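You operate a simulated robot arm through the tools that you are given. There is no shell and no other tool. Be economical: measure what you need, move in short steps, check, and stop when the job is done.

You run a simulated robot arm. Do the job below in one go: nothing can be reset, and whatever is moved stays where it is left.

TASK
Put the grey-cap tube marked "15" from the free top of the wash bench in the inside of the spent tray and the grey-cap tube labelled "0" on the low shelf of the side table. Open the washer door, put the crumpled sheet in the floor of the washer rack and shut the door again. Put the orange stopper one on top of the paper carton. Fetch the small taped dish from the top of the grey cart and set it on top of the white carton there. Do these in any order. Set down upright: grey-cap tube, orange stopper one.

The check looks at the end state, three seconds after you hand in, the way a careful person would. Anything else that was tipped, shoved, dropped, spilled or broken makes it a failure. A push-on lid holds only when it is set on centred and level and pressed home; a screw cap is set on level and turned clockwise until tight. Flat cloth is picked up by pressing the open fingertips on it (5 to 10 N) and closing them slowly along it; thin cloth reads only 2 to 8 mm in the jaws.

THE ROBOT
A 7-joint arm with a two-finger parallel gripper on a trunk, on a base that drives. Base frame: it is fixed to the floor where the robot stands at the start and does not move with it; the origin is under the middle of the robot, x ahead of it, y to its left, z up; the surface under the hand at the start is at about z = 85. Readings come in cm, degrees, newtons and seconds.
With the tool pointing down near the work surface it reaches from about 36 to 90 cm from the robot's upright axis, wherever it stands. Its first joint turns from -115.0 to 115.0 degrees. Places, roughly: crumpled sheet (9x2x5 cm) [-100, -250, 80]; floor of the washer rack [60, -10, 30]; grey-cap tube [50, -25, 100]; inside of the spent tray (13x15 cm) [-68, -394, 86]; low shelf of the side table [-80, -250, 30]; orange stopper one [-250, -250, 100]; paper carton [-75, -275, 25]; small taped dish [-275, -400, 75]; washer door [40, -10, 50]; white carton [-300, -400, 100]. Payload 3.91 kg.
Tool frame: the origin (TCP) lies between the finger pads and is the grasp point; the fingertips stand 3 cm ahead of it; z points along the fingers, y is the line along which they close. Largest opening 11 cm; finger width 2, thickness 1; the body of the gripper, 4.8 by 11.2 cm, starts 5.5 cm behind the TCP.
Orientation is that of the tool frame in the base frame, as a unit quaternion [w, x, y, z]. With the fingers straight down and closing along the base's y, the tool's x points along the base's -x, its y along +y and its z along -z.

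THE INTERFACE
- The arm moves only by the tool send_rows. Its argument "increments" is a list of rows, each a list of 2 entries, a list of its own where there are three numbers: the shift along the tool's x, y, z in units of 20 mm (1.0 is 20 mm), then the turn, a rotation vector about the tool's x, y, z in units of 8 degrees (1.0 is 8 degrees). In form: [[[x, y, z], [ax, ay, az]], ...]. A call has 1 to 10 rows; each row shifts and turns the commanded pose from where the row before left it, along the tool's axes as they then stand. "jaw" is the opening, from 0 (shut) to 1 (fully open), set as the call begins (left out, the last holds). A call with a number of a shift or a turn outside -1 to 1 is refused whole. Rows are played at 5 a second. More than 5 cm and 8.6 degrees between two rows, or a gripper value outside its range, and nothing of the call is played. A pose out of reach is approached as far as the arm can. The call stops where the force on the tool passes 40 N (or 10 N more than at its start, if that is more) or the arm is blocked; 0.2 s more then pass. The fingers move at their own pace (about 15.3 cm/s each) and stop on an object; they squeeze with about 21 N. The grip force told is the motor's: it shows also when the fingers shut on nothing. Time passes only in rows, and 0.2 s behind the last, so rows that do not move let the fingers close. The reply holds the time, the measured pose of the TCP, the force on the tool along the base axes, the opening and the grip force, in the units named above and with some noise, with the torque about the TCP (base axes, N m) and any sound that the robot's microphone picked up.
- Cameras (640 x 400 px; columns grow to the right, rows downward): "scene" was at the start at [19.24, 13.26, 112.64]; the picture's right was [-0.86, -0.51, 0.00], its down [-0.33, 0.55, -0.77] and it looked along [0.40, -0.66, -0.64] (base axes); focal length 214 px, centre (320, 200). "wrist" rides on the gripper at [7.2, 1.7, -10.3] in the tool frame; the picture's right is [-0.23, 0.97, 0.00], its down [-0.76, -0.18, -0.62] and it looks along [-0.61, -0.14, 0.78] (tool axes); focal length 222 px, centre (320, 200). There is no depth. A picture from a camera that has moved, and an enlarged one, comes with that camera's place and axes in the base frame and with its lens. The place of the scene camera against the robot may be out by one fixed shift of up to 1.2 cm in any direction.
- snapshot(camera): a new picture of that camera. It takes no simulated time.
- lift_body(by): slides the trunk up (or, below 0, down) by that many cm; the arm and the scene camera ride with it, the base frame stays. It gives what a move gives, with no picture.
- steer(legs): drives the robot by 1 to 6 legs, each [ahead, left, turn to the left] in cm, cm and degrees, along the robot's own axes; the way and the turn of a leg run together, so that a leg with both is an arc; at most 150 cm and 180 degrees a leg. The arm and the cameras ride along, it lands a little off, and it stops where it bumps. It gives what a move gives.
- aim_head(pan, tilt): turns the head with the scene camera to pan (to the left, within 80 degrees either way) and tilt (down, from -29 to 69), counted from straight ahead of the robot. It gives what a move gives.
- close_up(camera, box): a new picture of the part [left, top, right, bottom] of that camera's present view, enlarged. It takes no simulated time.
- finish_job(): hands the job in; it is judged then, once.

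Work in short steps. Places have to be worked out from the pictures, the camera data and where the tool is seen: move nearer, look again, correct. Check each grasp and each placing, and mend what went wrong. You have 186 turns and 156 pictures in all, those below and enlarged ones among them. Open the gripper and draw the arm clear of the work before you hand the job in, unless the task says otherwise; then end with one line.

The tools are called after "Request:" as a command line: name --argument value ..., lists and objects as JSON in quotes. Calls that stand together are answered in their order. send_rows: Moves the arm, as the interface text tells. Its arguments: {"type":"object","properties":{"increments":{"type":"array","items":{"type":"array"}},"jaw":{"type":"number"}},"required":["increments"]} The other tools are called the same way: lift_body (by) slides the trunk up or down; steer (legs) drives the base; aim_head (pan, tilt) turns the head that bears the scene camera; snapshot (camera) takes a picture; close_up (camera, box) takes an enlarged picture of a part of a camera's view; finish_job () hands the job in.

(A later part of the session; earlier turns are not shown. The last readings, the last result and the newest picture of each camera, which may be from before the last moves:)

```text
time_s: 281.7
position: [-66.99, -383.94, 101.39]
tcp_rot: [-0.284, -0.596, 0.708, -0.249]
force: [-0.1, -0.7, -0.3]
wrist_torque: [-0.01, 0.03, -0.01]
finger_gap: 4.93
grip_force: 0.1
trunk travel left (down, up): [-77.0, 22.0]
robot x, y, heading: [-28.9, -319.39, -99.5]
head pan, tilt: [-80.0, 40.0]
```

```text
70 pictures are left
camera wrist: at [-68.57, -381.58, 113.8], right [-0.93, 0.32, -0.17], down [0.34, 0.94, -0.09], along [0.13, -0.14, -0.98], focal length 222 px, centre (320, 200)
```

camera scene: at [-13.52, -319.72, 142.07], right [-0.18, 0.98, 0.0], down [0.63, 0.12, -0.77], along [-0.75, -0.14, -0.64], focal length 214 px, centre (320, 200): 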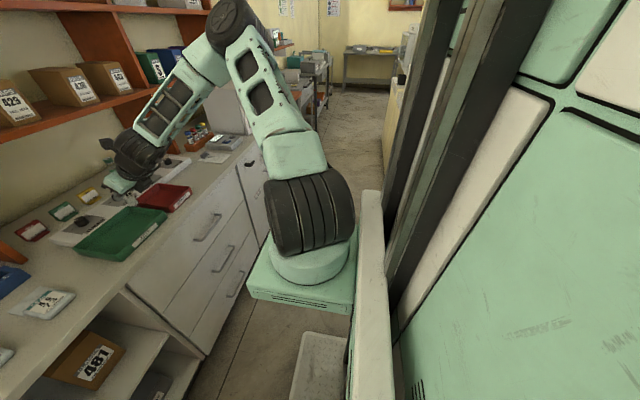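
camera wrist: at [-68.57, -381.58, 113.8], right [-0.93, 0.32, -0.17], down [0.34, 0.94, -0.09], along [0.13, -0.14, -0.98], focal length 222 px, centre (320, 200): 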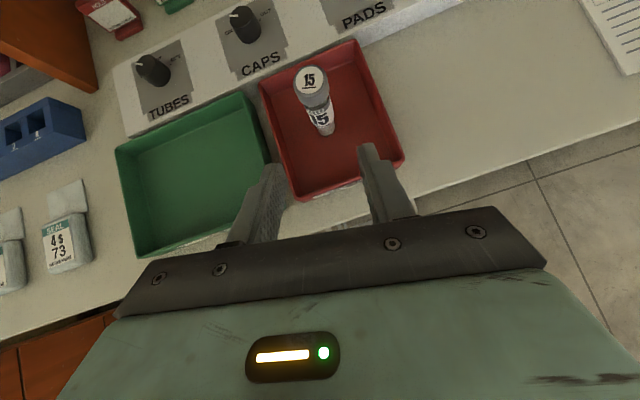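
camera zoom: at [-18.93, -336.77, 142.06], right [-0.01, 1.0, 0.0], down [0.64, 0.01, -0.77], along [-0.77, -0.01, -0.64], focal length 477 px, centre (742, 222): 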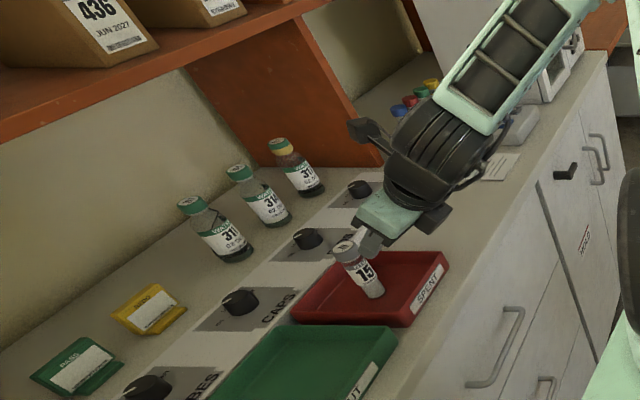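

Tube 15 stands upright in the spent tray. Next is the dish; I retract and raise the arm, then turn to face west (-x).

Request:
send_rows --increments '[[[-1, 0, -1], [0, 0, 0]], [[-1, 0, -1], [0, 0, 0]], [[-1, 0, -1], [0, 0, 0]], [[-1, 0, -1], [0, 0, 0]], [[-1, 0, -1], [0, 0, 0]]]'

Request:
lift_body --by 20

Request:
steer --legs '[[0, 0, -80]]'

Request:
aim_head --pan 0 --tilt 25

Request:
snapshot --camera "scene"

```text
time_s: 282.9
position: [-66.96, -372.44, 101.06]
tcp_rot: [-0.283, -0.598, 0.707, -0.25]
force: [-0.8, 0.0, 0.0]
wrist_torque: [0.05, -0.02, 0.04]
finger_gap: 4.95
grip_force: 0.1
out of reach, approached as far as the arm can: row 4, 5
trunk travel left (down, up): [-77.0, 22.0]
robot x, y, heading: [-29.02, -319.44, -99.5]
head pan, tilt: [-80.0, 40.0]
```

```text
time_s: 285.1
position: [-67.09, -372.32, 120.95]
tcp_rot: [-0.284, -0.597, 0.708, -0.249]
force: [-0.5, 0.6, 0.5]
wrist_torque: [0.03, -0.04, 0.0]
finger_gap: 4.94
grip_force: 0.2
trunk travel left (down, up): [-97.0, 2.0]
robot x, y, heading: [-28.83, -319.44, -99.5]
head pan, tilt: [-80.0, 40.0]
```

```text
time_s: 289.0
position: [-86.49, -288.6, 120.98]
tcp_rot: [-0.378, 0.016, 0.926, -0.002]
force: [0.4, 0.9, -0.4]
wrist_torque: [-0.02, 0.02, -0.01]
finger_gap: 4.92
grip_force: 0.0
trunk travel left (down, up): [-97.0, 2.0]
robot x, y, heading: [-29.07, -319.05, 178.2]
head pan, tilt: [-80.0, 40.0]
```

```text
time_s: 290.6
position: [-86.48, -288.54, 121.13]
tcp_rot: [-0.377, 0.017, 0.926, -0.002]
force: [-0.5, 0.6, 0.4]
wrist_torque: [-0.01, -0.01, 0.01]
finger_gap: 4.96
grip_force: 0.1
trunk travel left (down, up): [-97.0, 2.0]
robot x, y, heading: [-28.7, -319.49, 178.2]
head pan, tilt: [0.0, 25.0]
```

```text
69 pictures are left
camera scene: at [-52.35, -338.99, 164.4], right [0.03, 1.0, 0.0], down [0.42, -0.01, -0.91], along [-0.91, 0.03, -0.42], focal length 214 px, centre (320, 200)
```

scene: 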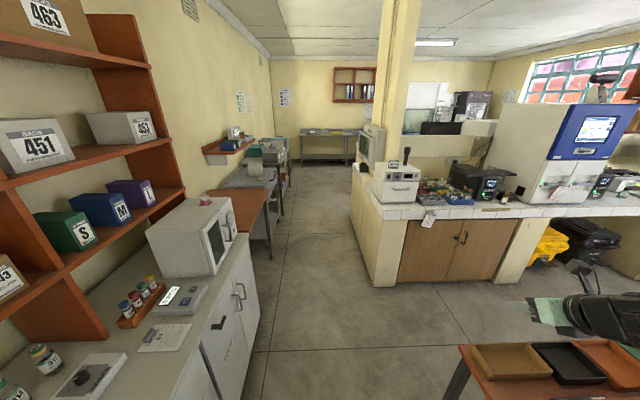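

The corridor to the grey cart lies ahead on the left. I first check the side table (tube 0) after the bump.

Request:
aim_head --pan -45 --tilt 55

Request:
snapshot --camera "scene"

```text
time_s: 291.7
position: [-86.58, -288.61, 120.95]
tcp_rot: [-0.379, 0.017, 0.925, 0.0]
force: [-0.1, -0.1, -1.2]
wrist_torque: [0.0, -0.01, 0.01]
finger_gap: 4.97
grip_force: 0.1
trunk travel left (down, up): [-97.0, 2.0]
robot x, y, heading: [-28.95, -319.31, 177.8]
head pan, tilt: [-45.0, 55.0]
```

```text
68 pictures are left
camera scene: at [-48.08, -334.03, 160.0], right [0.73, 0.68, 0.0], down [0.56, -0.6, -0.57], along [-0.39, 0.42, -0.82], focal length 214 px, centre (320, 200)
```

scene: 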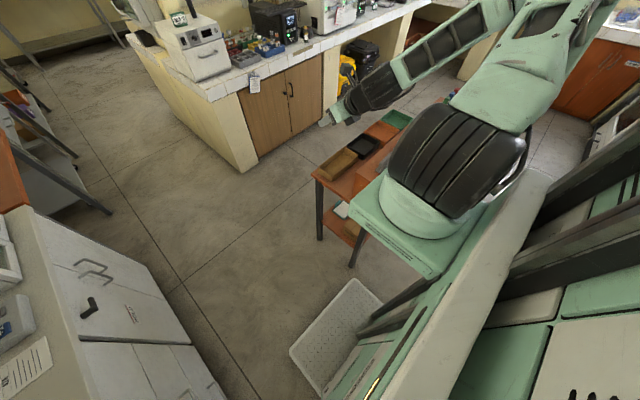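

The shelf isn't visible from here; I'll check it later. I drive west down the corridor.

Request:
steer --legs '[[0, 5, 2], [130, 0, 0]]'

Request:
aim_head --pan 15 --tilt 30

Request:
snapshot --camera "scene"

```text
time_s: 298.8
position: [-218.55, -295.49, 120.92]
tcp_rot: [-0.378, 0.002, 0.926, -0.008]
force: [0.7, -0.1, -0.4]
wrist_torque: [0.0, 0.01, 0.02]
finger_gap: 4.93
grip_force: 0.1
trunk travel left (down, up): [-97.0, 2.0]
robot x, y, heading: [-160.53, -324.18, 179.9]
head pan, tilt: [-45.0, 55.0]
```

```text
time_s: 300.1
position: [-218.68, -295.44, 121.05]
tcp_rot: [-0.377, 0.003, 0.926, -0.007]
force: [0.5, -0.2, -0.1]
wrist_torque: [0.01, -0.01, -0.01]
finger_gap: 4.97
grip_force: 0.2
trunk travel left (down, up): [-97.0, 2.0]
robot x, y, heading: [-159.77, -324.54, 179.9]
head pan, tilt: [15.0, 30.0]
```

```text
67 pictures are left
camera scene: at [-182.49, -347.09, 163.6], right [-0.26, 0.97, 0.0], down [0.48, 0.13, -0.87], along [-0.84, -0.22, -0.5], focal length 214 px, centre (320, 200)
```

scene: 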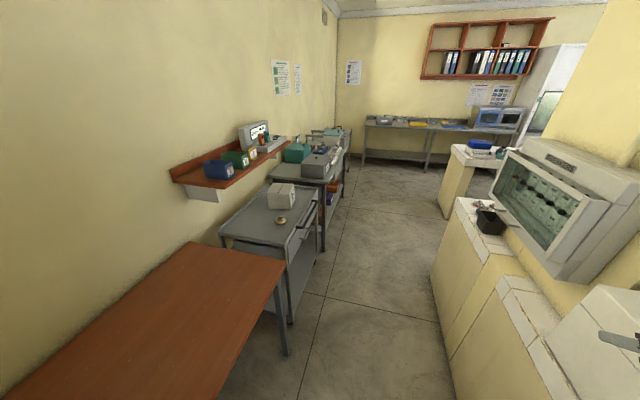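

Request:
close_up --camera "scene" --box '[210, 120, 370, 250]'

```text
3.08 times, centred on (290, 185) of scene
camera zoom: at [-182.49, -347.09, 163.6], right [-0.26, 0.97, 0.0], down [0.48, 0.13, -0.87], along [-0.84, -0.22, -0.5], focal length 660 px, centre (412, 246)
```

zoom: 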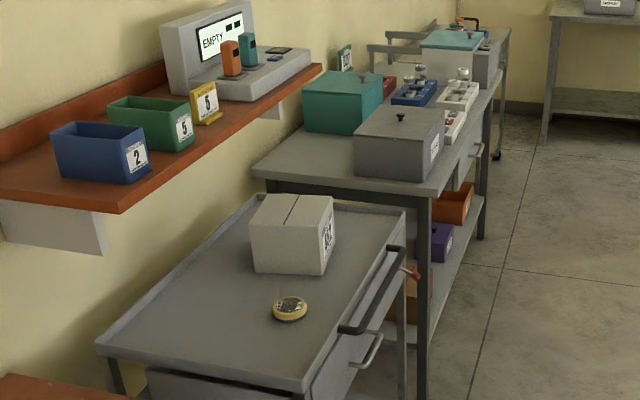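

The yellow taped dish sits on the grey cart in front of the white carton. I drive ahead and turn to face the cart.

Request:
steer --legs '[[95, 2, 0], [0, 0, 90]]'

Request:
aim_head --pan -25 --tilt 50

Request:
snapshot --camera "scene"

Request:
snapshot --camera "wrist"

```text
time_s: 307.2
position: [-315.53, -346.97, 120.88]
tcp_rot: [-0.346, -0.354, 0.856, -0.152]
force: [0.7, -0.7, 0.5]
wrist_torque: [-0.01, 0.0, -0.04]
finger_gap: 4.95
grip_force: 0.0
trunk travel left (down, up): [-97.0, 2.0]
robot x, y, heading: [-253.6, -326.14, -135.3]
head pan, tilt: [15.0, 30.0]
stopped in leg 2: the robot was blocked; the commanded pose is now the measured one
```

```text
time_s: 308.3
position: [-315.71, -347.0, 120.99]
tcp_rot: [-0.347, -0.353, 0.855, -0.152]
force: [-0.4, -0.2, -0.4]
wrist_torque: [0.02, 0.01, 0.0]
finger_gap: 4.95
grip_force: 0.1
trunk travel left (down, up): [-97.0, 2.0]
robot x, y, heading: [-253.79, -325.85, -135.2]
head pan, tilt: [-25.0, 50.0]
```

```text
65 pictures are left
camera scene: at [-256.04, -353.04, 160.65], right [-0.34, 0.94, 0.0], down [0.72, 0.26, -0.64], along [-0.6, -0.22, -0.77], focal length 214 px, centre (320, 200)
```

scene: 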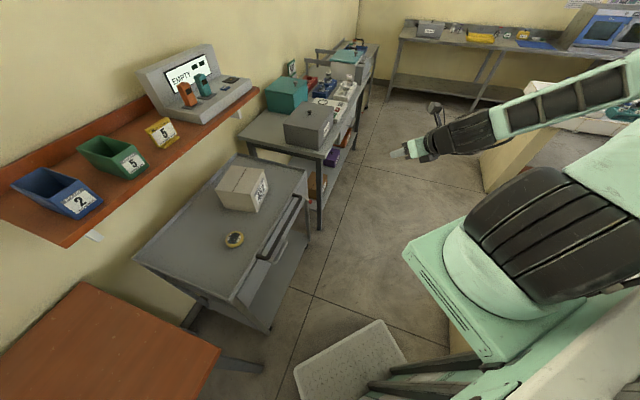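

```text
64 pictures are left
camera wrist: at [-315.67, -344.2, 133.44], right [-0.57, 0.8, -0.17], down [0.82, 0.57, -0.09], along [0.03, -0.19, -0.98], focal length 222 px, centre (320, 200)
```

wrist: 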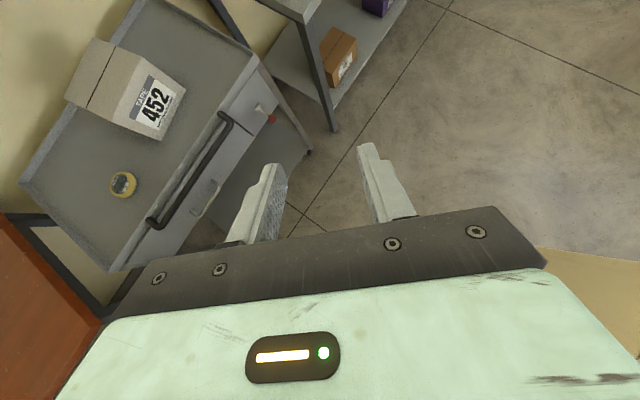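

Triangulation gives dish ≈(-285.8,-402.8,81) and carton top ≈(-309.2,-409.8,92.5). The rear corner touched the counter behind, so I shift 7 cm toward the cart and finish the turn.

Request:
steer --legs '[[5, 5, 0], [0, 0, 45]]'

Request:
aim_head --pan -20 --tilt 50

Request:
snapshot --camera "scene"

```text
time_s: 311.4
position: [-282.15, -391.85, 120.98]
tcp_rot: [0.261, 0.658, -0.651, 0.275]
force: [-0.2, -0.1, 0.0]
wrist_torque: [0.03, -0.03, -0.01]
finger_gap: 4.95
grip_force: 0.1
trunk travel left (down, up): [-97.0, 2.0]
robot x, y, heading: [-253.96, -333.14, -89.1]
head pan, tilt: [-25.0, 50.0]
```

```text
time_s: 312.0
position: [-282.07, -391.83, 120.94]
tcp_rot: [0.262, 0.658, -0.651, 0.274]
force: [0.2, -0.2, 0.0]
wrist_torque: [-0.01, 0.02, 0.01]
finger_gap: 4.97
grip_force: 0.1
trunk travel left (down, up): [-97.0, 2.0]
robot x, y, heading: [-253.81, -333.22, -89.2]
head pan, tilt: [-20.0, 50.0]
```

```text
63 pictures are left
camera scene: at [-235.29, -354.07, 160.65], right [-0.94, 0.33, 0.0], down [0.25, 0.72, -0.64], along [-0.21, -0.61, -0.77], focal length 214 px, centre (320, 200)
```

scene: 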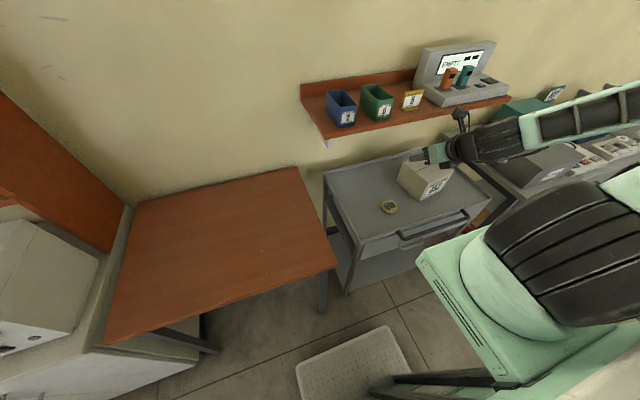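

I straighten the heading, align x with the dish, and lower the trunk for a close look.

Request:
steer --legs '[[0, -4, -0.8]]'

Request:
lift_body --by -20

Request:
send_rows --increments '[[[0.5, 0, 0.8], [0, 0, 0]], [[0.5, 0, 0.8], [0, 0, 0]]]' --jaw 0.9

Request:
snapshot --camera "wrist"

```text
time_s: 312.9
position: [-286.79, -391.48, 121.0]
tcp_rot: [-0.263, -0.653, 0.656, -0.272]
force: [0.4, 0.8, 0.5]
wrist_torque: [-0.02, 0.01, 0.0]
finger_gap: 4.95
grip_force: 0.1
trunk travel left (down, up): [-97.0, 2.0]
robot x, y, heading: [-258.06, -332.78, -90.1]
head pan, tilt: [-20.0, 50.0]
```

```text
time_s: 315.1
position: [-286.88, -391.54, 101.04]
tcp_rot: [-0.263, -0.652, 0.657, -0.272]
force: [0.0, 0.2, 0.3]
wrist_torque: [0.0, -0.02, 0.01]
finger_gap: 4.96
grip_force: 0.1
trunk travel left (down, up): [-77.0, 22.0]
robot x, y, heading: [-258.04, -333.13, -90.1]
head pan, tilt: [-20.0, 50.0]
```

```text
time_s: 315.7
position: [-286.87, -395.29, 100.08]
tcp_rot: [-0.263, -0.653, 0.656, -0.272]
force: [-0.2, 0.8, -0.2]
wrist_torque: [0.01, 0.0, 0.0]
finger_gap: 9.9
grip_force: 0.1
trunk travel left (down, up): [-77.0, 22.0]
robot x, y, heading: [-257.78, -333.04, -90.0]
head pan, tilt: [-20.0, 50.0]
```

```text
62 pictures are left
camera wrist: at [-288.83, -393.19, 112.51], right [-0.97, 0.16, -0.17], down [0.18, 0.98, -0.09], along [0.15, -0.11, -0.98], focal length 222 px, centre (320, 200)
```

wrist: 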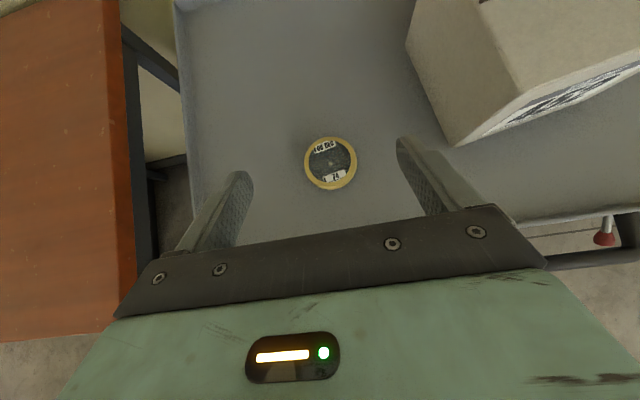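

Dish centre ≈(-286.5,-402.1), diameter 7.6 cm. I descend with the 45° hand, fingertips straddling it.

Request:
send_rows --increments '[[[-0.454, -0.03, 0.96], [0, 0, 0]], [[-0.454, -0.03, 0.96], [0, 0, 0]], [[-0.454, -0.03, 0.96], [0, 0, 0]], [[-0.454, -0.03, 0.96], [0, 0, 0]], [[-0.454, -0.03, 0.96], [0, 0, 0]], [[-0.454, -0.03, 0.96], [0, 0, 0]], [[-0.454, -0.02, 0.96], [0, 0, 0]]]'

Request:
snapshot --camera "wrist"

```text
time_s: 317.3
position: [-286.27, -400.0, 86.1]
tcp_rot: [-0.263, -0.653, 0.656, -0.272]
force: [0.4, 0.1, 0.1]
wrist_torque: [-0.03, 0.05, -0.02]
finger_gap: 9.9
grip_force: 0.1
trunk travel left (down, up): [-77.0, 22.0]
robot x, y, heading: [-258.14, -333.28, -90.3]
head pan, tilt: [-20.0, 50.0]
```

```text
61 pictures are left
camera wrist: at [-288.2, -398.01, 98.55], right [-0.97, 0.16, -0.17], down [0.18, 0.98, -0.09], along [0.15, -0.11, -0.98], focal length 222 px, centre (320, 200)
```

wrist: 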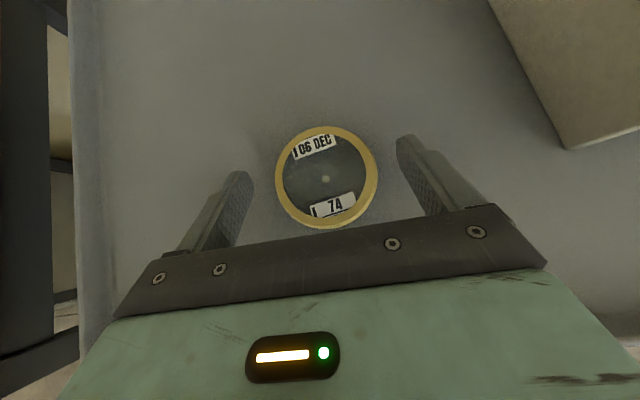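

Refined: dish centre (-286.6,-401.2), top z≈83.5. I lower gently to find the cart top.

Request:
send_rows --increments '[[[-0.15, 0, 0.15], [0, 0, 0]], [[-0.15, 0.1, 0.15], [0, 0, 0]], [[-0.15, 0, 0.15], [0, 0, 0]], [[-0.15, 0, 0.15], [0, 0, 0]], [[-0.15, 0, 0.15], [0, 0, 0]], [[-0.15, 0, 0.15], [0, 0, 0]]]'

Request:
snapshot --camera "wrist"

```text
time_s: 318.4
position: [-286.47, -400.21, 84.87]
tcp_rot: [0.269, 0.653, -0.652, 0.274]
force: [1.6, 6.3, 18.1]
wrist_torque: [-0.04, 0.93, -0.25]
finger_gap: 9.85
grip_force: 0.1
trunk travel left (down, up): [-77.0, 22.0]
robot x, y, heading: [-257.7, -332.89, -89.9]
head pan, tilt: [-20.0, 50.0]
stopped in row 5: the force on the tool passed its limit at 46 N (the readings are from after the stop); the commanded pose is now the measured one
```

```text
60 pictures are left
camera wrist: at [-288.41, -398.06, 97.29], right [-0.97, 0.16, -0.17], down [0.17, 0.98, -0.1], along [0.15, -0.13, -0.98], focal length 222 px, centre (320, 200)
```

wrist: 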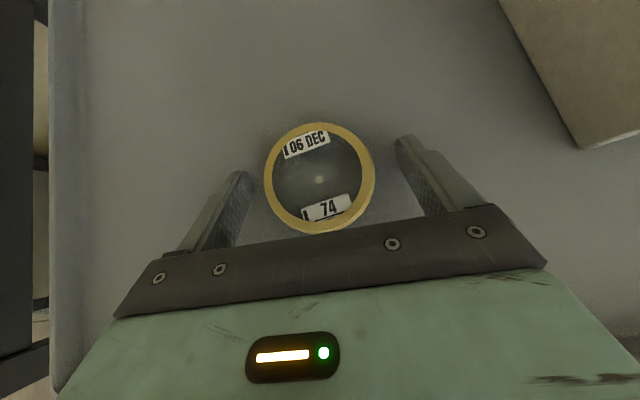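

Surface contact at TCP 84.9. I raise 3 mm and close on the dish.

Request:
send_rows --increments '[[[0.12, 0, -0.12], [0, 0, 0]], [[0, 0, 0], [0, 0, 0]]]'

Request:
send_rows --increments '[[[0, 0, 0], [0, 0, 0]], [[0, 0, 0], [0, 0, 0]], [[0, 0, 0], [0, 0, 0]], [[0, 0, 0], [0, 0, 0]]]' --jaw 0

Request:
snapshot --camera "wrist"

```text
time_s: 319.0
position: [-286.54, -400.11, 84.99]
tcp_rot: [-0.265, -0.654, 0.654, -0.273]
force: [-0.3, -0.1, -0.3]
wrist_torque: [0.01, -0.04, 0.03]
finger_gap: 9.91
grip_force: 0.1
trunk travel left (down, up): [-77.0, 22.0]
robot x, y, heading: [-257.66, -333.04, -90.1]
head pan, tilt: [-20.0, 50.0]
```

```text
time_s: 320.0
position: [-286.56, -400.23, 84.88]
tcp_rot: [-0.267, -0.653, 0.654, -0.273]
force: [0.9, 0.5, 0.4]
wrist_torque: [-0.01, -0.01, 0.03]
finger_gap: 6.68
grip_force: 21.4
trunk travel left (down, up): [-77.0, 22.0]
robot x, y, heading: [-258.12, -333.37, -90.1]
head pan, tilt: [-20.0, 50.0]
```

```text
59 pictures are left
camera wrist: at [-288.47, -398.06, 97.42], right [-0.97, 0.16, -0.17], down [0.18, 0.98, -0.1], along [0.15, -0.12, -0.98], focal length 222 px, centre (320, 200)
```

wrist: 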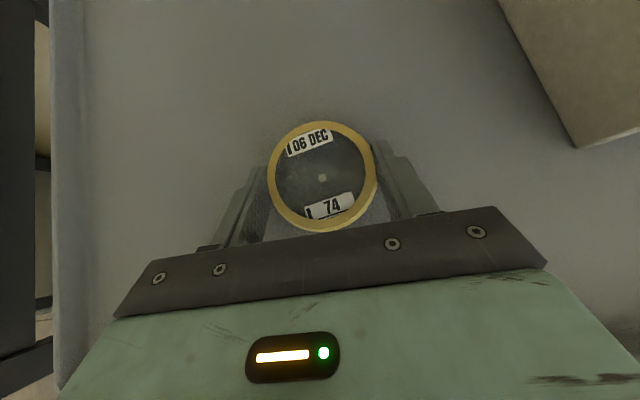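

Gap 6.68 cm, roughly the dish diameter. I lift it and check.

Request:
send_rows --increments '[[[0.3, 0, -0.3], [0, 0, 0]], [[0.6, 0, -0.6], [0, 0, 0]], [[0.8, 0, -0.8], [0, 0, 0]], [[0.8, 0, -0.8], [0, 0, 0]], [[0.8, 0, -0.8], [0, 0, 0]], [[0.8, 0, -0.8], [0, 0, 0]], [[0.8, 0, -0.8], [0, 0, 0]], [[0.8, 0, -0.8], [0, 0, 0]]]'

Request:
snapshot --camera "wrist"

Request:
snapshot --camera "scene"

```text
time_s: 321.8
position: [-286.65, -400.22, 101.06]
tcp_rot: [-0.267, -0.653, 0.653, -0.274]
force: [-0.6, -0.6, -2.0]
wrist_torque: [0.01, 0.02, 0.03]
finger_gap: 6.64
grip_force: 21.2
trunk travel left (down, up): [-77.0, 22.0]
robot x, y, heading: [-258.19, -332.82, -90.2]
head pan, tilt: [-20.0, 50.0]
```

```text
58 pictures are left
camera wrist: at [-288.66, -398.09, 113.47], right [-0.97, 0.16, -0.17], down [0.18, 0.98, -0.09], along [0.15, -0.12, -0.98], focal length 222 px, centre (320, 200)
```

wrist: 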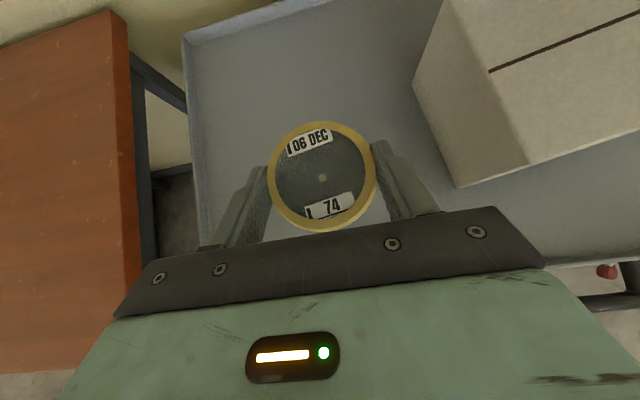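

```text
57 pictures are left
camera scene: at [-239.53, -354.38, 140.64], right [-0.94, 0.34, 0.0], down [0.26, 0.72, -0.64], along [-0.22, -0.6, -0.77], focal length 214 px, centre (320, 200)
```

scene: 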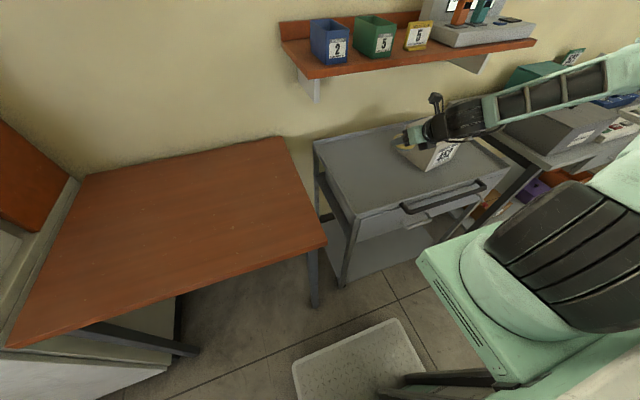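

The dish is held level. The carton's top is at z≈94.6, centred about (-308.5,-409.5). I drive 22 cm right and recheck.

Request:
steer --legs '[[0, -22, 0]]'

Request:
snapshot --camera "wrist"

Request:
aim_head --pan -30 --tilt 35

Request:
snapshot --camera "scene"

```text
time_s: 323.4
position: [-309.05, -400.15, 101.11]
tcp_rot: [0.266, 0.654, -0.654, 0.273]
force: [-0.5, -0.1, -1.0]
wrist_torque: [0.02, 0.02, 0.03]
finger_gap: 6.67
grip_force: 21.0
trunk travel left (down, up): [-77.0, 22.0]
robot x, y, heading: [-280.02, -332.85, -90.3]
head pan, tilt: [-20.0, 50.0]
```

```text
56 pictures are left
camera wrist: at [-310.95, -397.97, 113.48], right [-0.97, 0.16, -0.17], down [0.18, 0.98, -0.1], along [0.15, -0.12, -0.98], focal length 222 px, centre (320, 200)
```

wrist: 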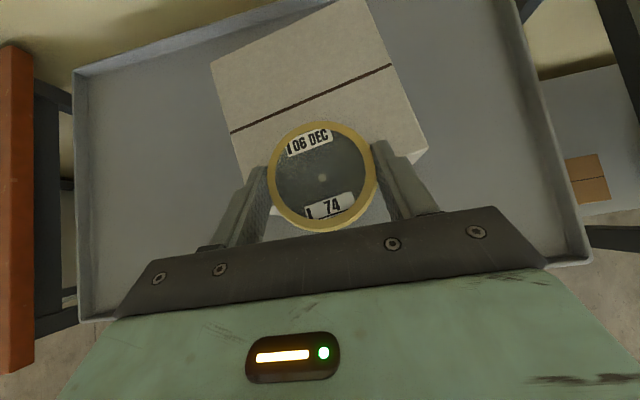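

```text
time_s: 324.2
position: [-309.0, -400.23, 101.15]
tcp_rot: [-0.267, -0.653, 0.655, -0.273]
force: [-0.1, -0.7, -1.6]
wrist_torque: [0.04, -0.02, -0.01]
finger_gap: 6.67
grip_force: 21.1
trunk travel left (down, up): [-77.0, 22.0]
robot x, y, heading: [-280.07, -333.13, -90.1]
head pan, tilt: [-30.0, 35.0]
```

```text
55 pictures are left
camera scene: at [-263.48, -354.73, 142.81], right [-0.86, 0.5, 0.0], down [0.29, 0.5, -0.82], along [-0.41, -0.71, -0.57], focal length 214 px, centre (320, 200)
```

scene: 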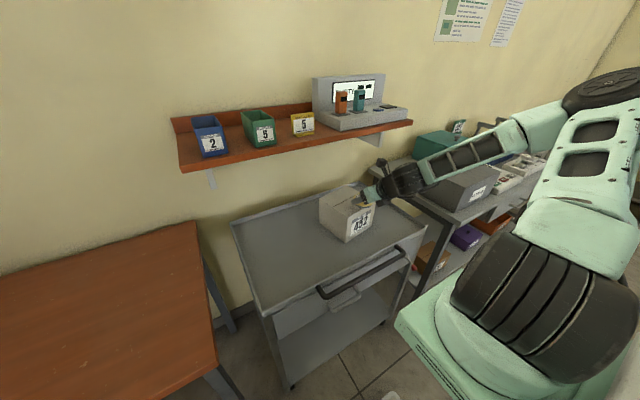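

The carton's top seam centre is at (-308.9,-409.8). I move 8.4 cm forward and then down to near contact.

Request:
send_rows --increments '[[[0.99, 0, 0.99], [0, 0, 0]], [[0.99, 0, 0.99], [0, 0, 0]], [[0.99, 0, 0.99], [0, 0, 0]], [[-0.4, 0, 0.4], [0, 0, 0]], [[-0.3, 0, 0.3], [0, 0, 0]]]'

Request:
snapshot --camera "wrist"

Request:
close_up --camera "scene" --box '[300, 140, 460, 250]'

```text
time_s: 325.4
position: [-309.03, -408.63, 98.98]
tcp_rot: [-0.267, -0.653, 0.654, -0.273]
force: [0.2, 0.5, -0.9]
wrist_torque: [0.0, -0.01, 0.0]
finger_gap: 6.64
grip_force: 21.1
trunk travel left (down, up): [-77.0, 22.0]
robot x, y, heading: [-280.43, -333.07, -90.3]
head pan, tilt: [-30.0, 35.0]
```

```text
54 pictures are left
camera wrist: at [-310.97, -406.38, 111.36], right [-0.97, 0.16, -0.17], down [0.18, 0.98, -0.1], along [0.15, -0.12, -0.98], focal length 222 px, centre (320, 200)
```

wrist: 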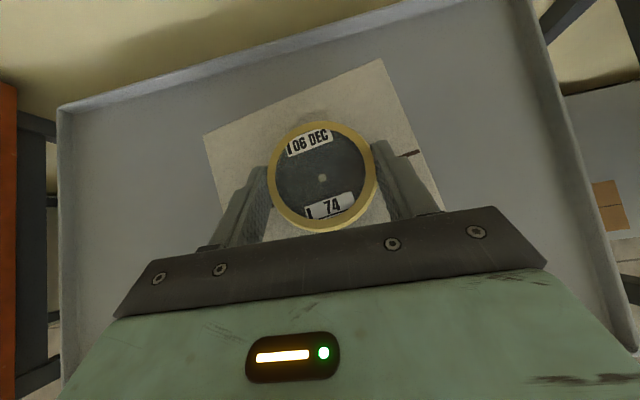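

```text
3.64 times, centred on (380, 195) of scene
camera zoom: at [-263.47, -354.72, 142.82], right [-0.86, 0.5, 0.0], down [0.29, 0.5, -0.82], along [-0.41, -0.71, -0.57], focal length 780 px, centre (102, 218)
```

zoom: 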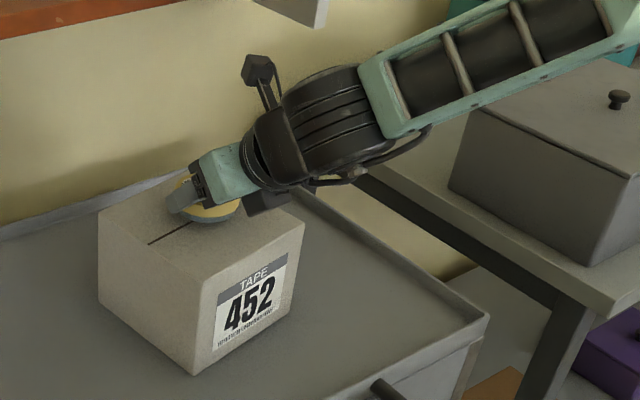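

Centred on the carton. I lower to contact in small steps.

Request:
send_rows --increments '[[[-0.15, 0, 0.15], [0, 0, 0]], [[-0.15, 0, 0.15], [0, 0, 0]], [[-0.1, 0, 0.1], [0, 0, 0]], [[-0.1, 0, 0.1], [0, 0, 0]]]'

```text
time_s: 326.4
position: [-308.98, -408.53, 97.83]
tcp_rot: [0.269, 0.653, -0.653, 0.275]
force: [-0.9, 0.7, 17.2]
wrist_torque: [-0.11, 0.07, -0.01]
finger_gap: 6.68
grip_force: 21.1
trunk travel left (down, up): [-77.0, 22.0]
robot x, y, heading: [-280.25, -332.87, -90.3]
head pan, tilt: [-30.0, 35.0]
```

Contact (17 N). I open and withdraw along the tool axis.

Request:
send_rows --increments '[[[0, 0, 0], [0, 0, 0]], [[0, 0, 0], [0, 0, 0]]]' --jaw 0.85

Request:
send_rows --increments '[[[0.1, 0, -0.1], [0, 0, 0]], [[0, 0, -1], [0, 0, 0]], [[0, 0, -1], [0, 0, 0]], [[0, 0, -1], [0, 0, 0]], [[0, 0, -1], [0, 0, 0]], [[0, 0, -1], [0, 0, 0]], [[0, 0, -1], [0, 0, 0]]]'

Request:
close_up --camera "scene" --box '[300, 140, 460, 250]'

Request:
snapshot --camera "wrist"

```text
time_s: 327.0
position: [-308.71, -408.51, 97.86]
tcp_rot: [0.268, 0.654, -0.652, 0.274]
force: [10.6, -4.8, 23.2]
wrist_torque: [-0.5, 0.8, 0.52]
finger_gap: 8.86
grip_force: 0.1
trunk travel left (down, up): [-77.0, 22.0]
robot x, y, heading: [-279.77, -333.03, -90.0]
head pan, tilt: [-30.0, 35.0]
```

```text
time_s: 328.6
position: [-309.16, -400.12, 106.38]
tcp_rot: [-0.267, -0.652, 0.655, -0.273]
force: [-0.3, -1.1, -0.4]
wrist_torque: [0.01, 0.0, -0.02]
finger_gap: 9.36
grip_force: 0.1
trunk travel left (down, up): [-77.0, 22.0]
robot x, y, heading: [-279.95, -333.34, -90.4]
head pan, tilt: [-30.0, 35.0]
```

```text
3.64 times, centred on (380, 195) of scene
camera zoom: at [-263.49, -354.75, 142.81], right [-0.86, 0.5, 0.0], down [0.29, 0.5, -0.82], along [-0.41, -0.71, -0.57], focal length 780 px, centre (102, 218)
```

zoom: 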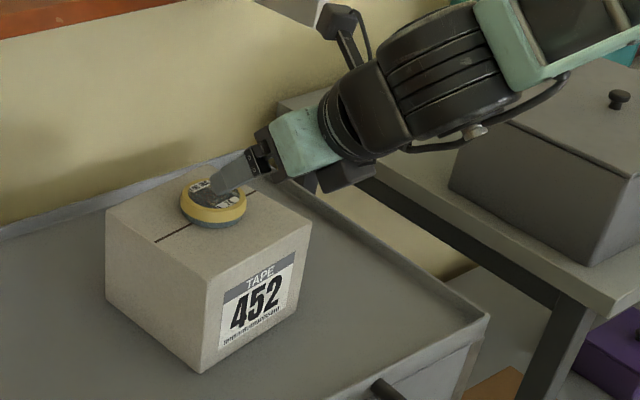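

```text
51 pictures are left
camera wrist: at [-311.04, -397.87, 118.88], right [-0.97, 0.16, -0.17], down [0.18, 0.98, -0.09], along [0.15, -0.12, -0.98], focal length 222 px, centre (320, 200)
```

wrist: 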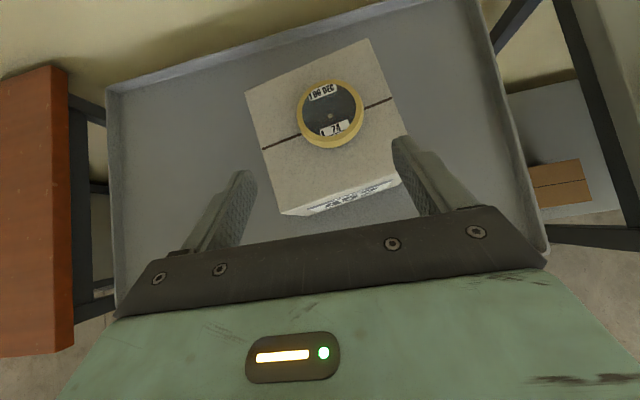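

The dish sits centred on the carton. I retract, raise, and turn to heading 0 to head back east and look for the orange stopper.

Request:
send_rows --increments '[[[-1, 0, -1], [0, 0, 0]], [[-1, 0, -1], [0, 0, 0]], [[-1, 0, -1], [0, 0, 0]]]' --jaw 0.5

Request:
lift_body --by 18

Request:
steer --legs '[[0, 0, 90]]'

Request:
aim_head --pan 70 --tilt 35

Request:
snapshot --camera "scene"

```text
time_s: 329.4
position: [-309.23, -391.63, 106.44]
tcp_rot: [-0.266, -0.653, 0.654, -0.273]
force: [-0.6, 0.3, -0.2]
wrist_torque: [0.01, -0.02, -0.01]
finger_gap: 5.48
grip_force: 0.0
trunk travel left (down, up): [-77.0, 22.0]
robot x, y, heading: [-280.29, -333.11, -90.4]
head pan, tilt: [-30.0, 35.0]
```

```text
time_s: 331.4
position: [-309.26, -391.62, 124.4]
tcp_rot: [-0.266, -0.653, 0.654, -0.274]
force: [-0.1, -0.9, -0.4]
wrist_torque: [0.0, -0.02, -0.02]
finger_gap: 5.48
grip_force: 0.0
trunk travel left (down, up): [-95.0, 4.0]
robot x, y, heading: [-280.06, -332.78, -90.1]
head pan, tilt: [-30.0, 35.0]
```

```text
time_s: 335.6
position: [-221.9, -362.96, 124.48]
tcp_rot: [-0.002, 0.924, -0.008, 0.382]
force: [0.0, 0.1, 0.0]
wrist_torque: [-0.01, -0.02, 0.0]
finger_gap: 5.49
grip_force: 0.2
trunk travel left (down, up): [-95.0, 4.0]
robot x, y, heading: [-280.01, -333.07, -1.2]
head pan, tilt: [-30.0, 35.0]
```

```text
time_s: 337.4
position: [-221.88, -363.07, 124.45]
tcp_rot: [-0.001, 0.924, -0.01, 0.381]
force: [0.2, 0.1, 0.4]
wrist_torque: [0.03, 0.01, -0.02]
finger_gap: 5.53
grip_force: 0.0
trunk travel left (down, up): [-95.0, 4.0]
robot x, y, heading: [-280.11, -332.46, -1.1]
head pan, tilt: [70.0, 35.0]
```

```text
50 pictures are left
camera scene: at [-261.68, -304.42, 160.82], right [0.93, -0.36, 0.0], down [-0.21, -0.53, -0.82], along [0.3, 0.76, -0.57], focal length 214 px, centre (320, 200)
```

scene: 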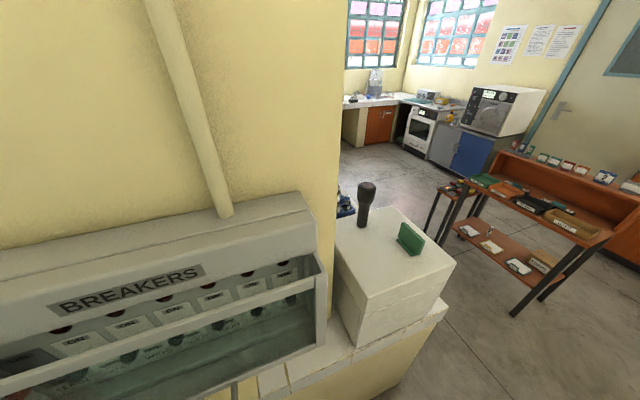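

The side table is visible from here; I zoom in to check tube 0.

Request:
close_up --camera "scene" --box '[430, 150, 640, 300]'

```text
2.67 times, centred on (535, 225) of scene
camera zoom: at [-261.68, -304.42, 160.82], right [0.93, -0.36, 0.0], down [-0.21, -0.53, -0.82], along [0.3, 0.76, -0.57], focal length 572 px, centre (-253, 133)
```

zoom: 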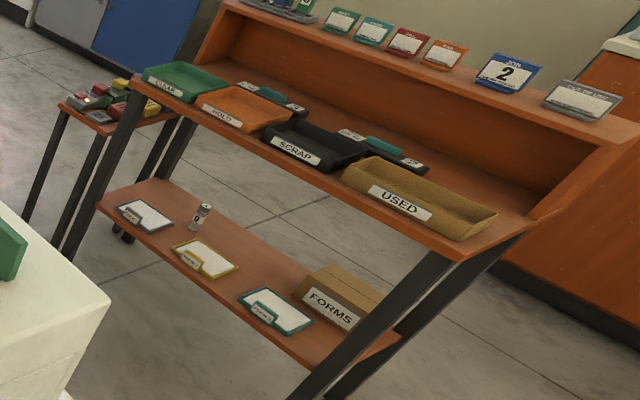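

Tube 0 stands fine. I drive back east and turn to face the counter (heading 180).

Request:
steer --legs '[[0, 4, 1.1], [127, 0, 0], [0, 0, 90], [0, 0, 90]]'

Request:
aim_head --pan -35 --tilt 35

Request:
snapshot --camera "scene"

```text
time_s: 351.9
position: [-214.37, -302.55, 124.45]
tcp_rot: [-0.382, -0.014, 0.924, -0.01]
force: [0.0, 0.4, 0.3]
wrist_torque: [0.02, -0.05, -0.01]
finger_gap: 5.49
grip_force: 0.1
trunk travel left (down, up): [-95.0, 4.0]
robot x, y, heading: [-154.34, -329.69, -178.2]
head pan, tilt: [70.0, 35.0]
```

```text
time_s: 353.7
position: [-214.28, -302.4, 124.38]
tcp_rot: [-0.382, -0.014, 0.924, -0.01]
force: [0.2, -0.5, -0.3]
wrist_torque: [0.02, -0.02, -0.02]
finger_gap: 5.49
grip_force: 0.1
trunk travel left (down, up): [-95.0, 4.0]
robot x, y, heading: [-154.5, -329.75, -178.5]
head pan, tilt: [-35.0, 35.0]
```

```text
48 pictures are left
camera scene: at [-174.83, -345.58, 160.82], right [0.55, 0.84, 0.0], down [0.48, -0.31, -0.82], along [-0.69, 0.45, -0.57], focal length 214 px, centre (320, 200)
```

scene: 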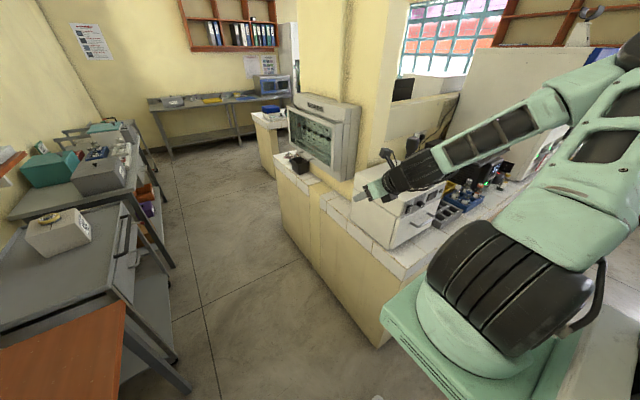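

I move north alongside the counter to see the items.

Request:
steer --legs '[[-7, 0, -1.5], [0, -58, 0]]'

Request:
snapshot --camera "scene"

Request:
snapshot --camera "wrist"

```text
time_s: 357.7
position: [-206.98, -242.86, 124.44]
tcp_rot: [-0.382, -0.005, 0.924, -0.006]
force: [-0.3, -0.5, 0.5]
wrist_torque: [-0.04, 0.01, -0.01]
finger_gap: 5.49
grip_force: 0.1
trunk travel left (down, up): [-95.0, 4.0]
robot x, y, heading: [-147.96, -271.0, -179.2]
head pan, tilt: [-35.0, 35.0]
```

```text
47 pictures are left
camera scene: at [-168.44, -286.78, 160.82], right [0.57, 0.82, 0.0], down [0.47, -0.32, -0.82], along [-0.68, 0.46, -0.57], focal length 214 px, centre (320, 200)
```

scene: 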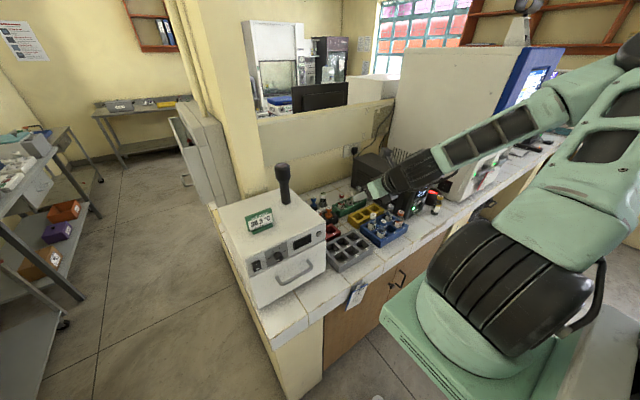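

```text
46 pictures are left
camera wrist: at [-204.91, -241.01, 136.93], right [0.15, 0.97, -0.17], down [0.98, -0.17, -0.09], along [-0.12, -0.15, -0.98], focal length 222 px, centre (320, 200)
```

wrist: 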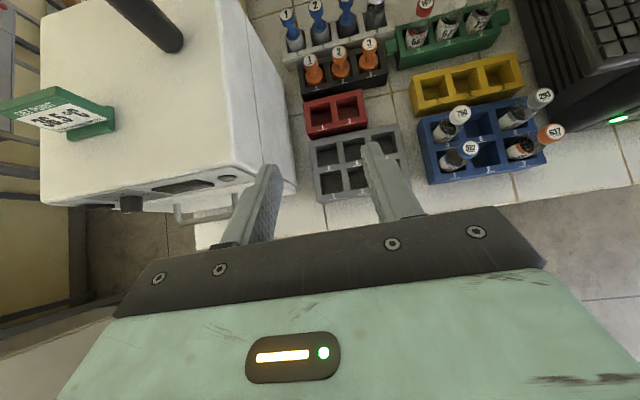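

Request:
close_up --camera "wrist" --box '[260, 0, 560, 210]'

Request:
close_up --camera "scene" --box '[280, 160, 460, 280]'

```text
1.90 times, centred on (410, 105) of wrist
camera zoom: at [-204.91, -241.01, 136.93], right [0.15, 0.97, -0.17], down [0.98, -0.17, -0.09], along [-0.12, -0.15, -0.98], focal length 423 px, centre (149, 381)
```

zoom: 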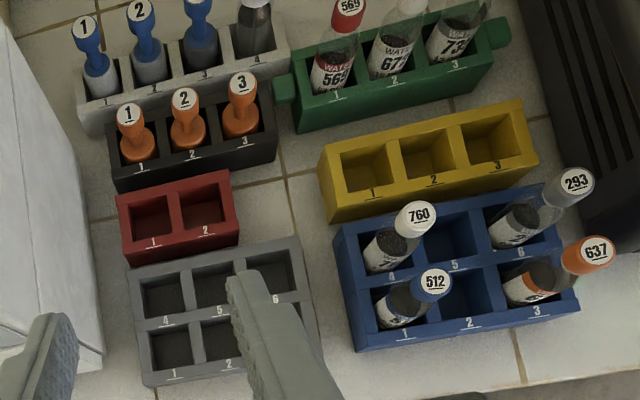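

```text
3.33 times, centred on (370, 220) of scene
camera zoom: at [-168.44, -286.78, 160.82], right [0.57, 0.82, 0.0], down [0.47, -0.32, -0.82], along [-0.68, 0.46, -0.57], focal length 715 px, centre (153, 133)
```

zoom: 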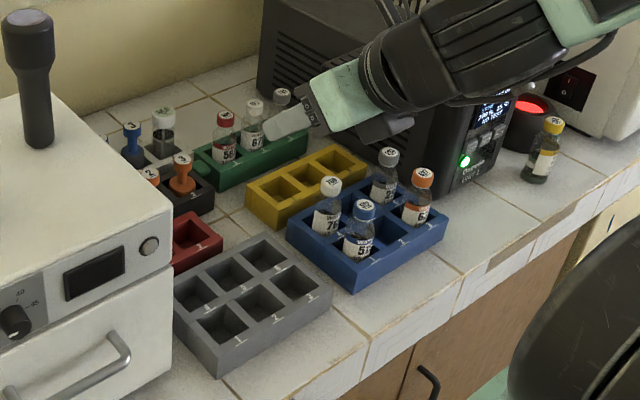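

The target is the orange stopper marked "1" in the black rack, top at about (-232.3,-244.4,101.5), close to the white device. I'll approach from the north with the hand tilted, closing along x, with the robot at (-156,-215) heading -135.

Request:
steer --legs '[[0, -56, 0], [0, 0, 45]]'

Request:
send_rows --increments '[[[0, 0, 0], [0.7, 0, -0.7]], [[0, 0, 0], [0.7, 0, -0.7]], [[0, 0, 0], [0.7, 0, -0.7]], [[0, 0, 0], [0.7, 0, -0.7]], [[0, 0, 0], [0.7, 0, -0.7]], [[0, 0, 0], [0.48, 0, -0.48]], [[0, 0, 0], [0, 0.8, 0]]]'

Request:
snapshot --camera "wrist"

Request:
aim_head --pan 0 --tilt 40

Request:
snapshot --camera "scene"

```text
time_s: 363.0
position: [-210.16, -235.71, 124.56]
tcp_rot: [-0.351, -0.356, 0.853, -0.151]
force: [-0.3, 0.3, -0.3]
wrist_torque: [0.04, -0.01, 0.02]
finger_gap: 5.52
grip_force: 0.0
trunk travel left (down, up): [-95.0, 4.0]
robot x, y, heading: [-148.44, -214.13, -134.7]
head pan, tilt: [-35.0, 35.0]
```

```text
time_s: 364.6
position: [-210.1, -235.79, 124.6]
tcp_rot: [0.305, 0.639, -0.633, 0.312]
force: [-0.2, -0.6, -0.1]
wrist_torque: [0.01, 0.01, -0.01]
finger_gap: 5.51
grip_force: 0.1
trunk travel left (down, up): [-95.0, 4.0]
robot x, y, heading: [-148.17, -214.47, -134.6]
head pan, tilt: [-35.0, 35.0]
```

```text
43 pictures are left
camera wrist: at [-212.02, -232.09, 136.68], right [-0.97, 0.13, -0.18], down [0.17, 0.96, -0.21], along [0.15, -0.24, -0.96], focal length 222 px, centre (320, 200)
```

wrist: 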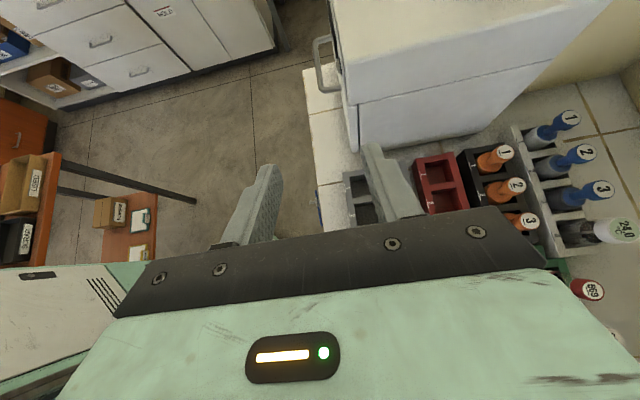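

```text
time_s: 365.6
position: [-210.04, -235.58, 124.56]
tcp_rot: [0.304, 0.639, -0.635, 0.311]
force: [0.5, -0.6, -0.5]
wrist_torque: [0.0, 0.02, -0.01]
finger_gap: 5.51
grip_force: 0.0
trunk travel left (down, up): [-95.0, 4.0]
robot x, y, heading: [-148.4, -213.96, -134.6]
head pan, tilt: [0.0, 40.0]
```

```text
42 pictures are left
camera scene: at [-148.96, -244.59, 160.07], right [-0.71, 0.7, 0.0], down [0.45, 0.46, -0.77], along [-0.54, -0.54, -0.64], focal length 214 px, centre (320, 200)
```

scene: 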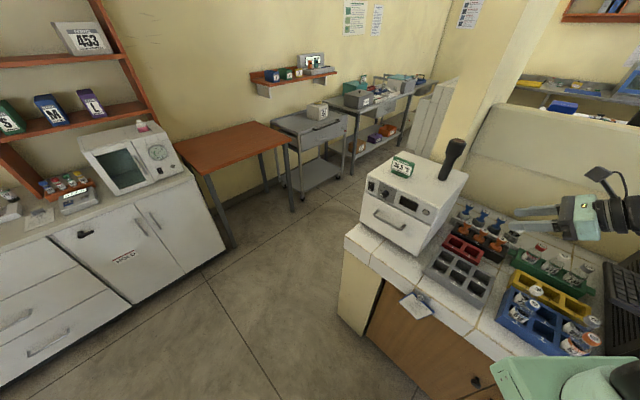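

Using both wrist views, stopper 1's top is at about (-238.5,-245.2,95.4), with the device side at y≈-251. I shift the base 11 cm west and move the hand to hover north-east above it.

Request:
steer --legs '[[7.5, -7.5, 0]]'

Request:
send_rows --increments '[[[-0.6, 0.967, 0.5], [0, 0, 0]], [[-0.6, 0.967, 0.5], [0, 0, 0]], [[-0.6, 0.967, 0.5], [0, 0, 0]], [[-0.6, 0.967, 0.5], [0, 0, 0]], [[-0.6, 0.967, 0.5], [0, 0, 0]], [[-0.6, 0.967, 0.5], [0, 0, 0]], [[-0.6, 0.967, 0.5], [0, 0, 0]], [[-0.6, 0.967, 0.5], [0, 0, 0]]]' --jaw 0.4

Request:
snapshot --camera "wrist"

Request:
snapshot --camera "scene"

```text
time_s: 366.8
position: [-220.62, -235.6, 124.46]
tcp_rot: [0.304, 0.639, -0.634, 0.313]
force: [-0.5, -0.3, 0.1]
wrist_torque: [0.02, 0.01, -0.01]
finger_gap: 5.49
grip_force: 0.0
trunk travel left (down, up): [-95.0, 4.0]
robot x, y, heading: [-158.65, -213.95, -134.5]
head pan, tilt: [0.0, 40.0]
```

```text
time_s: 368.6
position: [-236.16, -236.27, 111.93]
tcp_rot: [0.303, 0.639, -0.635, 0.312]
force: [0.5, -0.6, 0.6]
wrist_torque: [-0.02, -0.01, -0.02]
finger_gap: 4.41
grip_force: 0.0
trunk travel left (down, up): [-95.0, 4.0]
robot x, y, heading: [-158.93, -214.45, -134.8]
head pan, tilt: [0.0, 40.0]
```

```text
41 pictures are left
camera wrist: at [-238.01, -232.57, 124.02], right [-0.97, 0.13, -0.19], down [0.17, 0.96, -0.21], along [0.15, -0.24, -0.96], focal length 222 px, centre (320, 200)
```

wrist: 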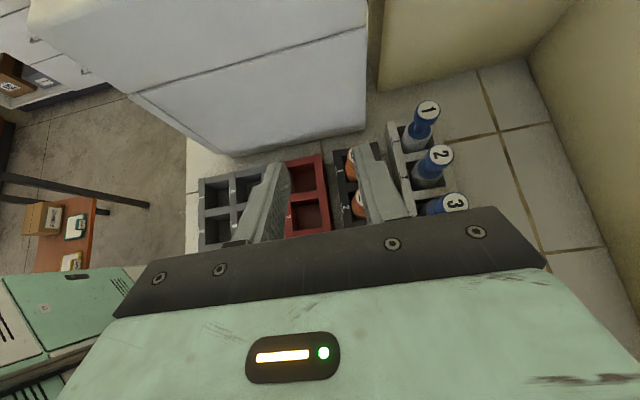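

```text
40 pictures are left
camera scene: at [-159.54, -244.64, 160.07], right [-0.71, 0.7, 0.0], down [0.45, 0.46, -0.77], along [-0.54, -0.54, -0.64], focal length 214 px, centre (320, 200)
```

scene: 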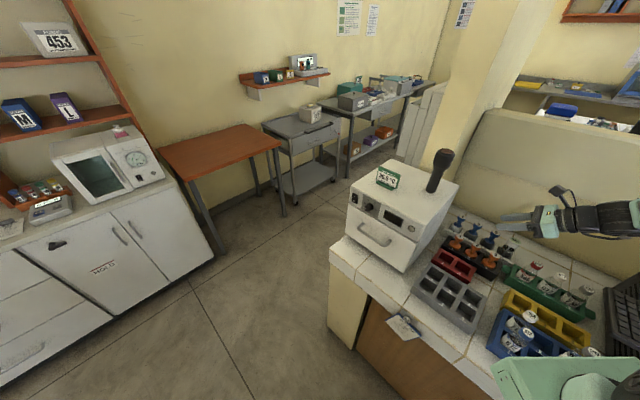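

Stopper 1 lies at about (-238.4,-244.7), partly hidden by a finger. I shift 2.3 cm west and lower for a clearer view.

Request:
send_rows --increments '[[[-0.6, 0.6, 0.4], [0, 0, 0]], [[-0.6, 0.6, 0.4], [0, 0, 0]], [[-0.7, 0, 0.4], [0, 0, 0]]]' --jaw 0.5

Request:
close_up --camera "wrist" --box '[200, 40, 480, 240]'

Request:
close_up --camera "scene" --box '[400, 170, 600, 300]'

```text
time_s: 369.4
position: [-238.48, -235.66, 107.42]
tcp_rot: [0.304, 0.638, -0.634, 0.313]
force: [-0.4, -0.5, 1.0]
wrist_torque: [0.05, -0.02, 0.0]
finger_gap: 5.48
grip_force: 0.1
trunk travel left (down, up): [-95.0, 4.0]
robot x, y, heading: [-158.63, -214.56, -134.8]
head pan, tilt: [0.0, 40.0]
```

```text
2.00 times, centred on (340, 140) of wrist
camera zoom: at [-240.43, -232.12, 119.39], right [-0.97, 0.13, -0.19], down [0.17, 0.96, -0.21], along [0.15, -0.24, -0.96], focal length 444 px, centre (280, 320)
```

zoom: 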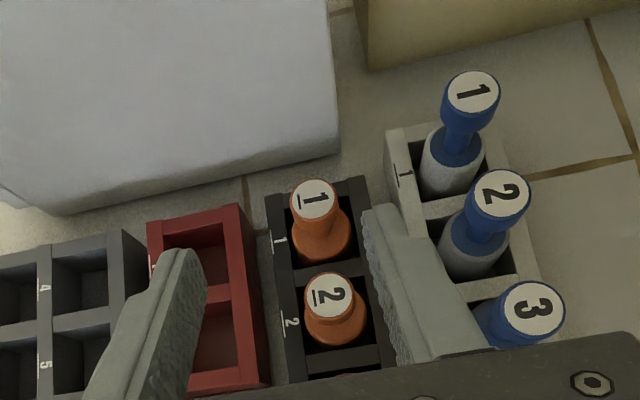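

```text
3.08 times, centred on (500, 235) of scene
camera zoom: at [-159.56, -244.66, 160.07], right [-0.71, 0.7, 0.0], down [0.45, 0.46, -0.77], along [-0.54, -0.54, -0.64], focal length 660 px, centre (-234, 92)
```

zoom: 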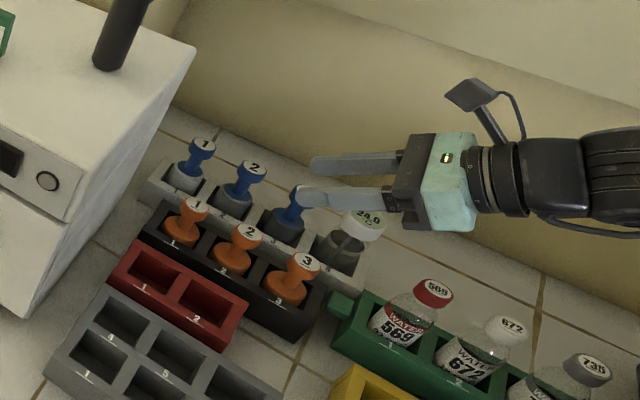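

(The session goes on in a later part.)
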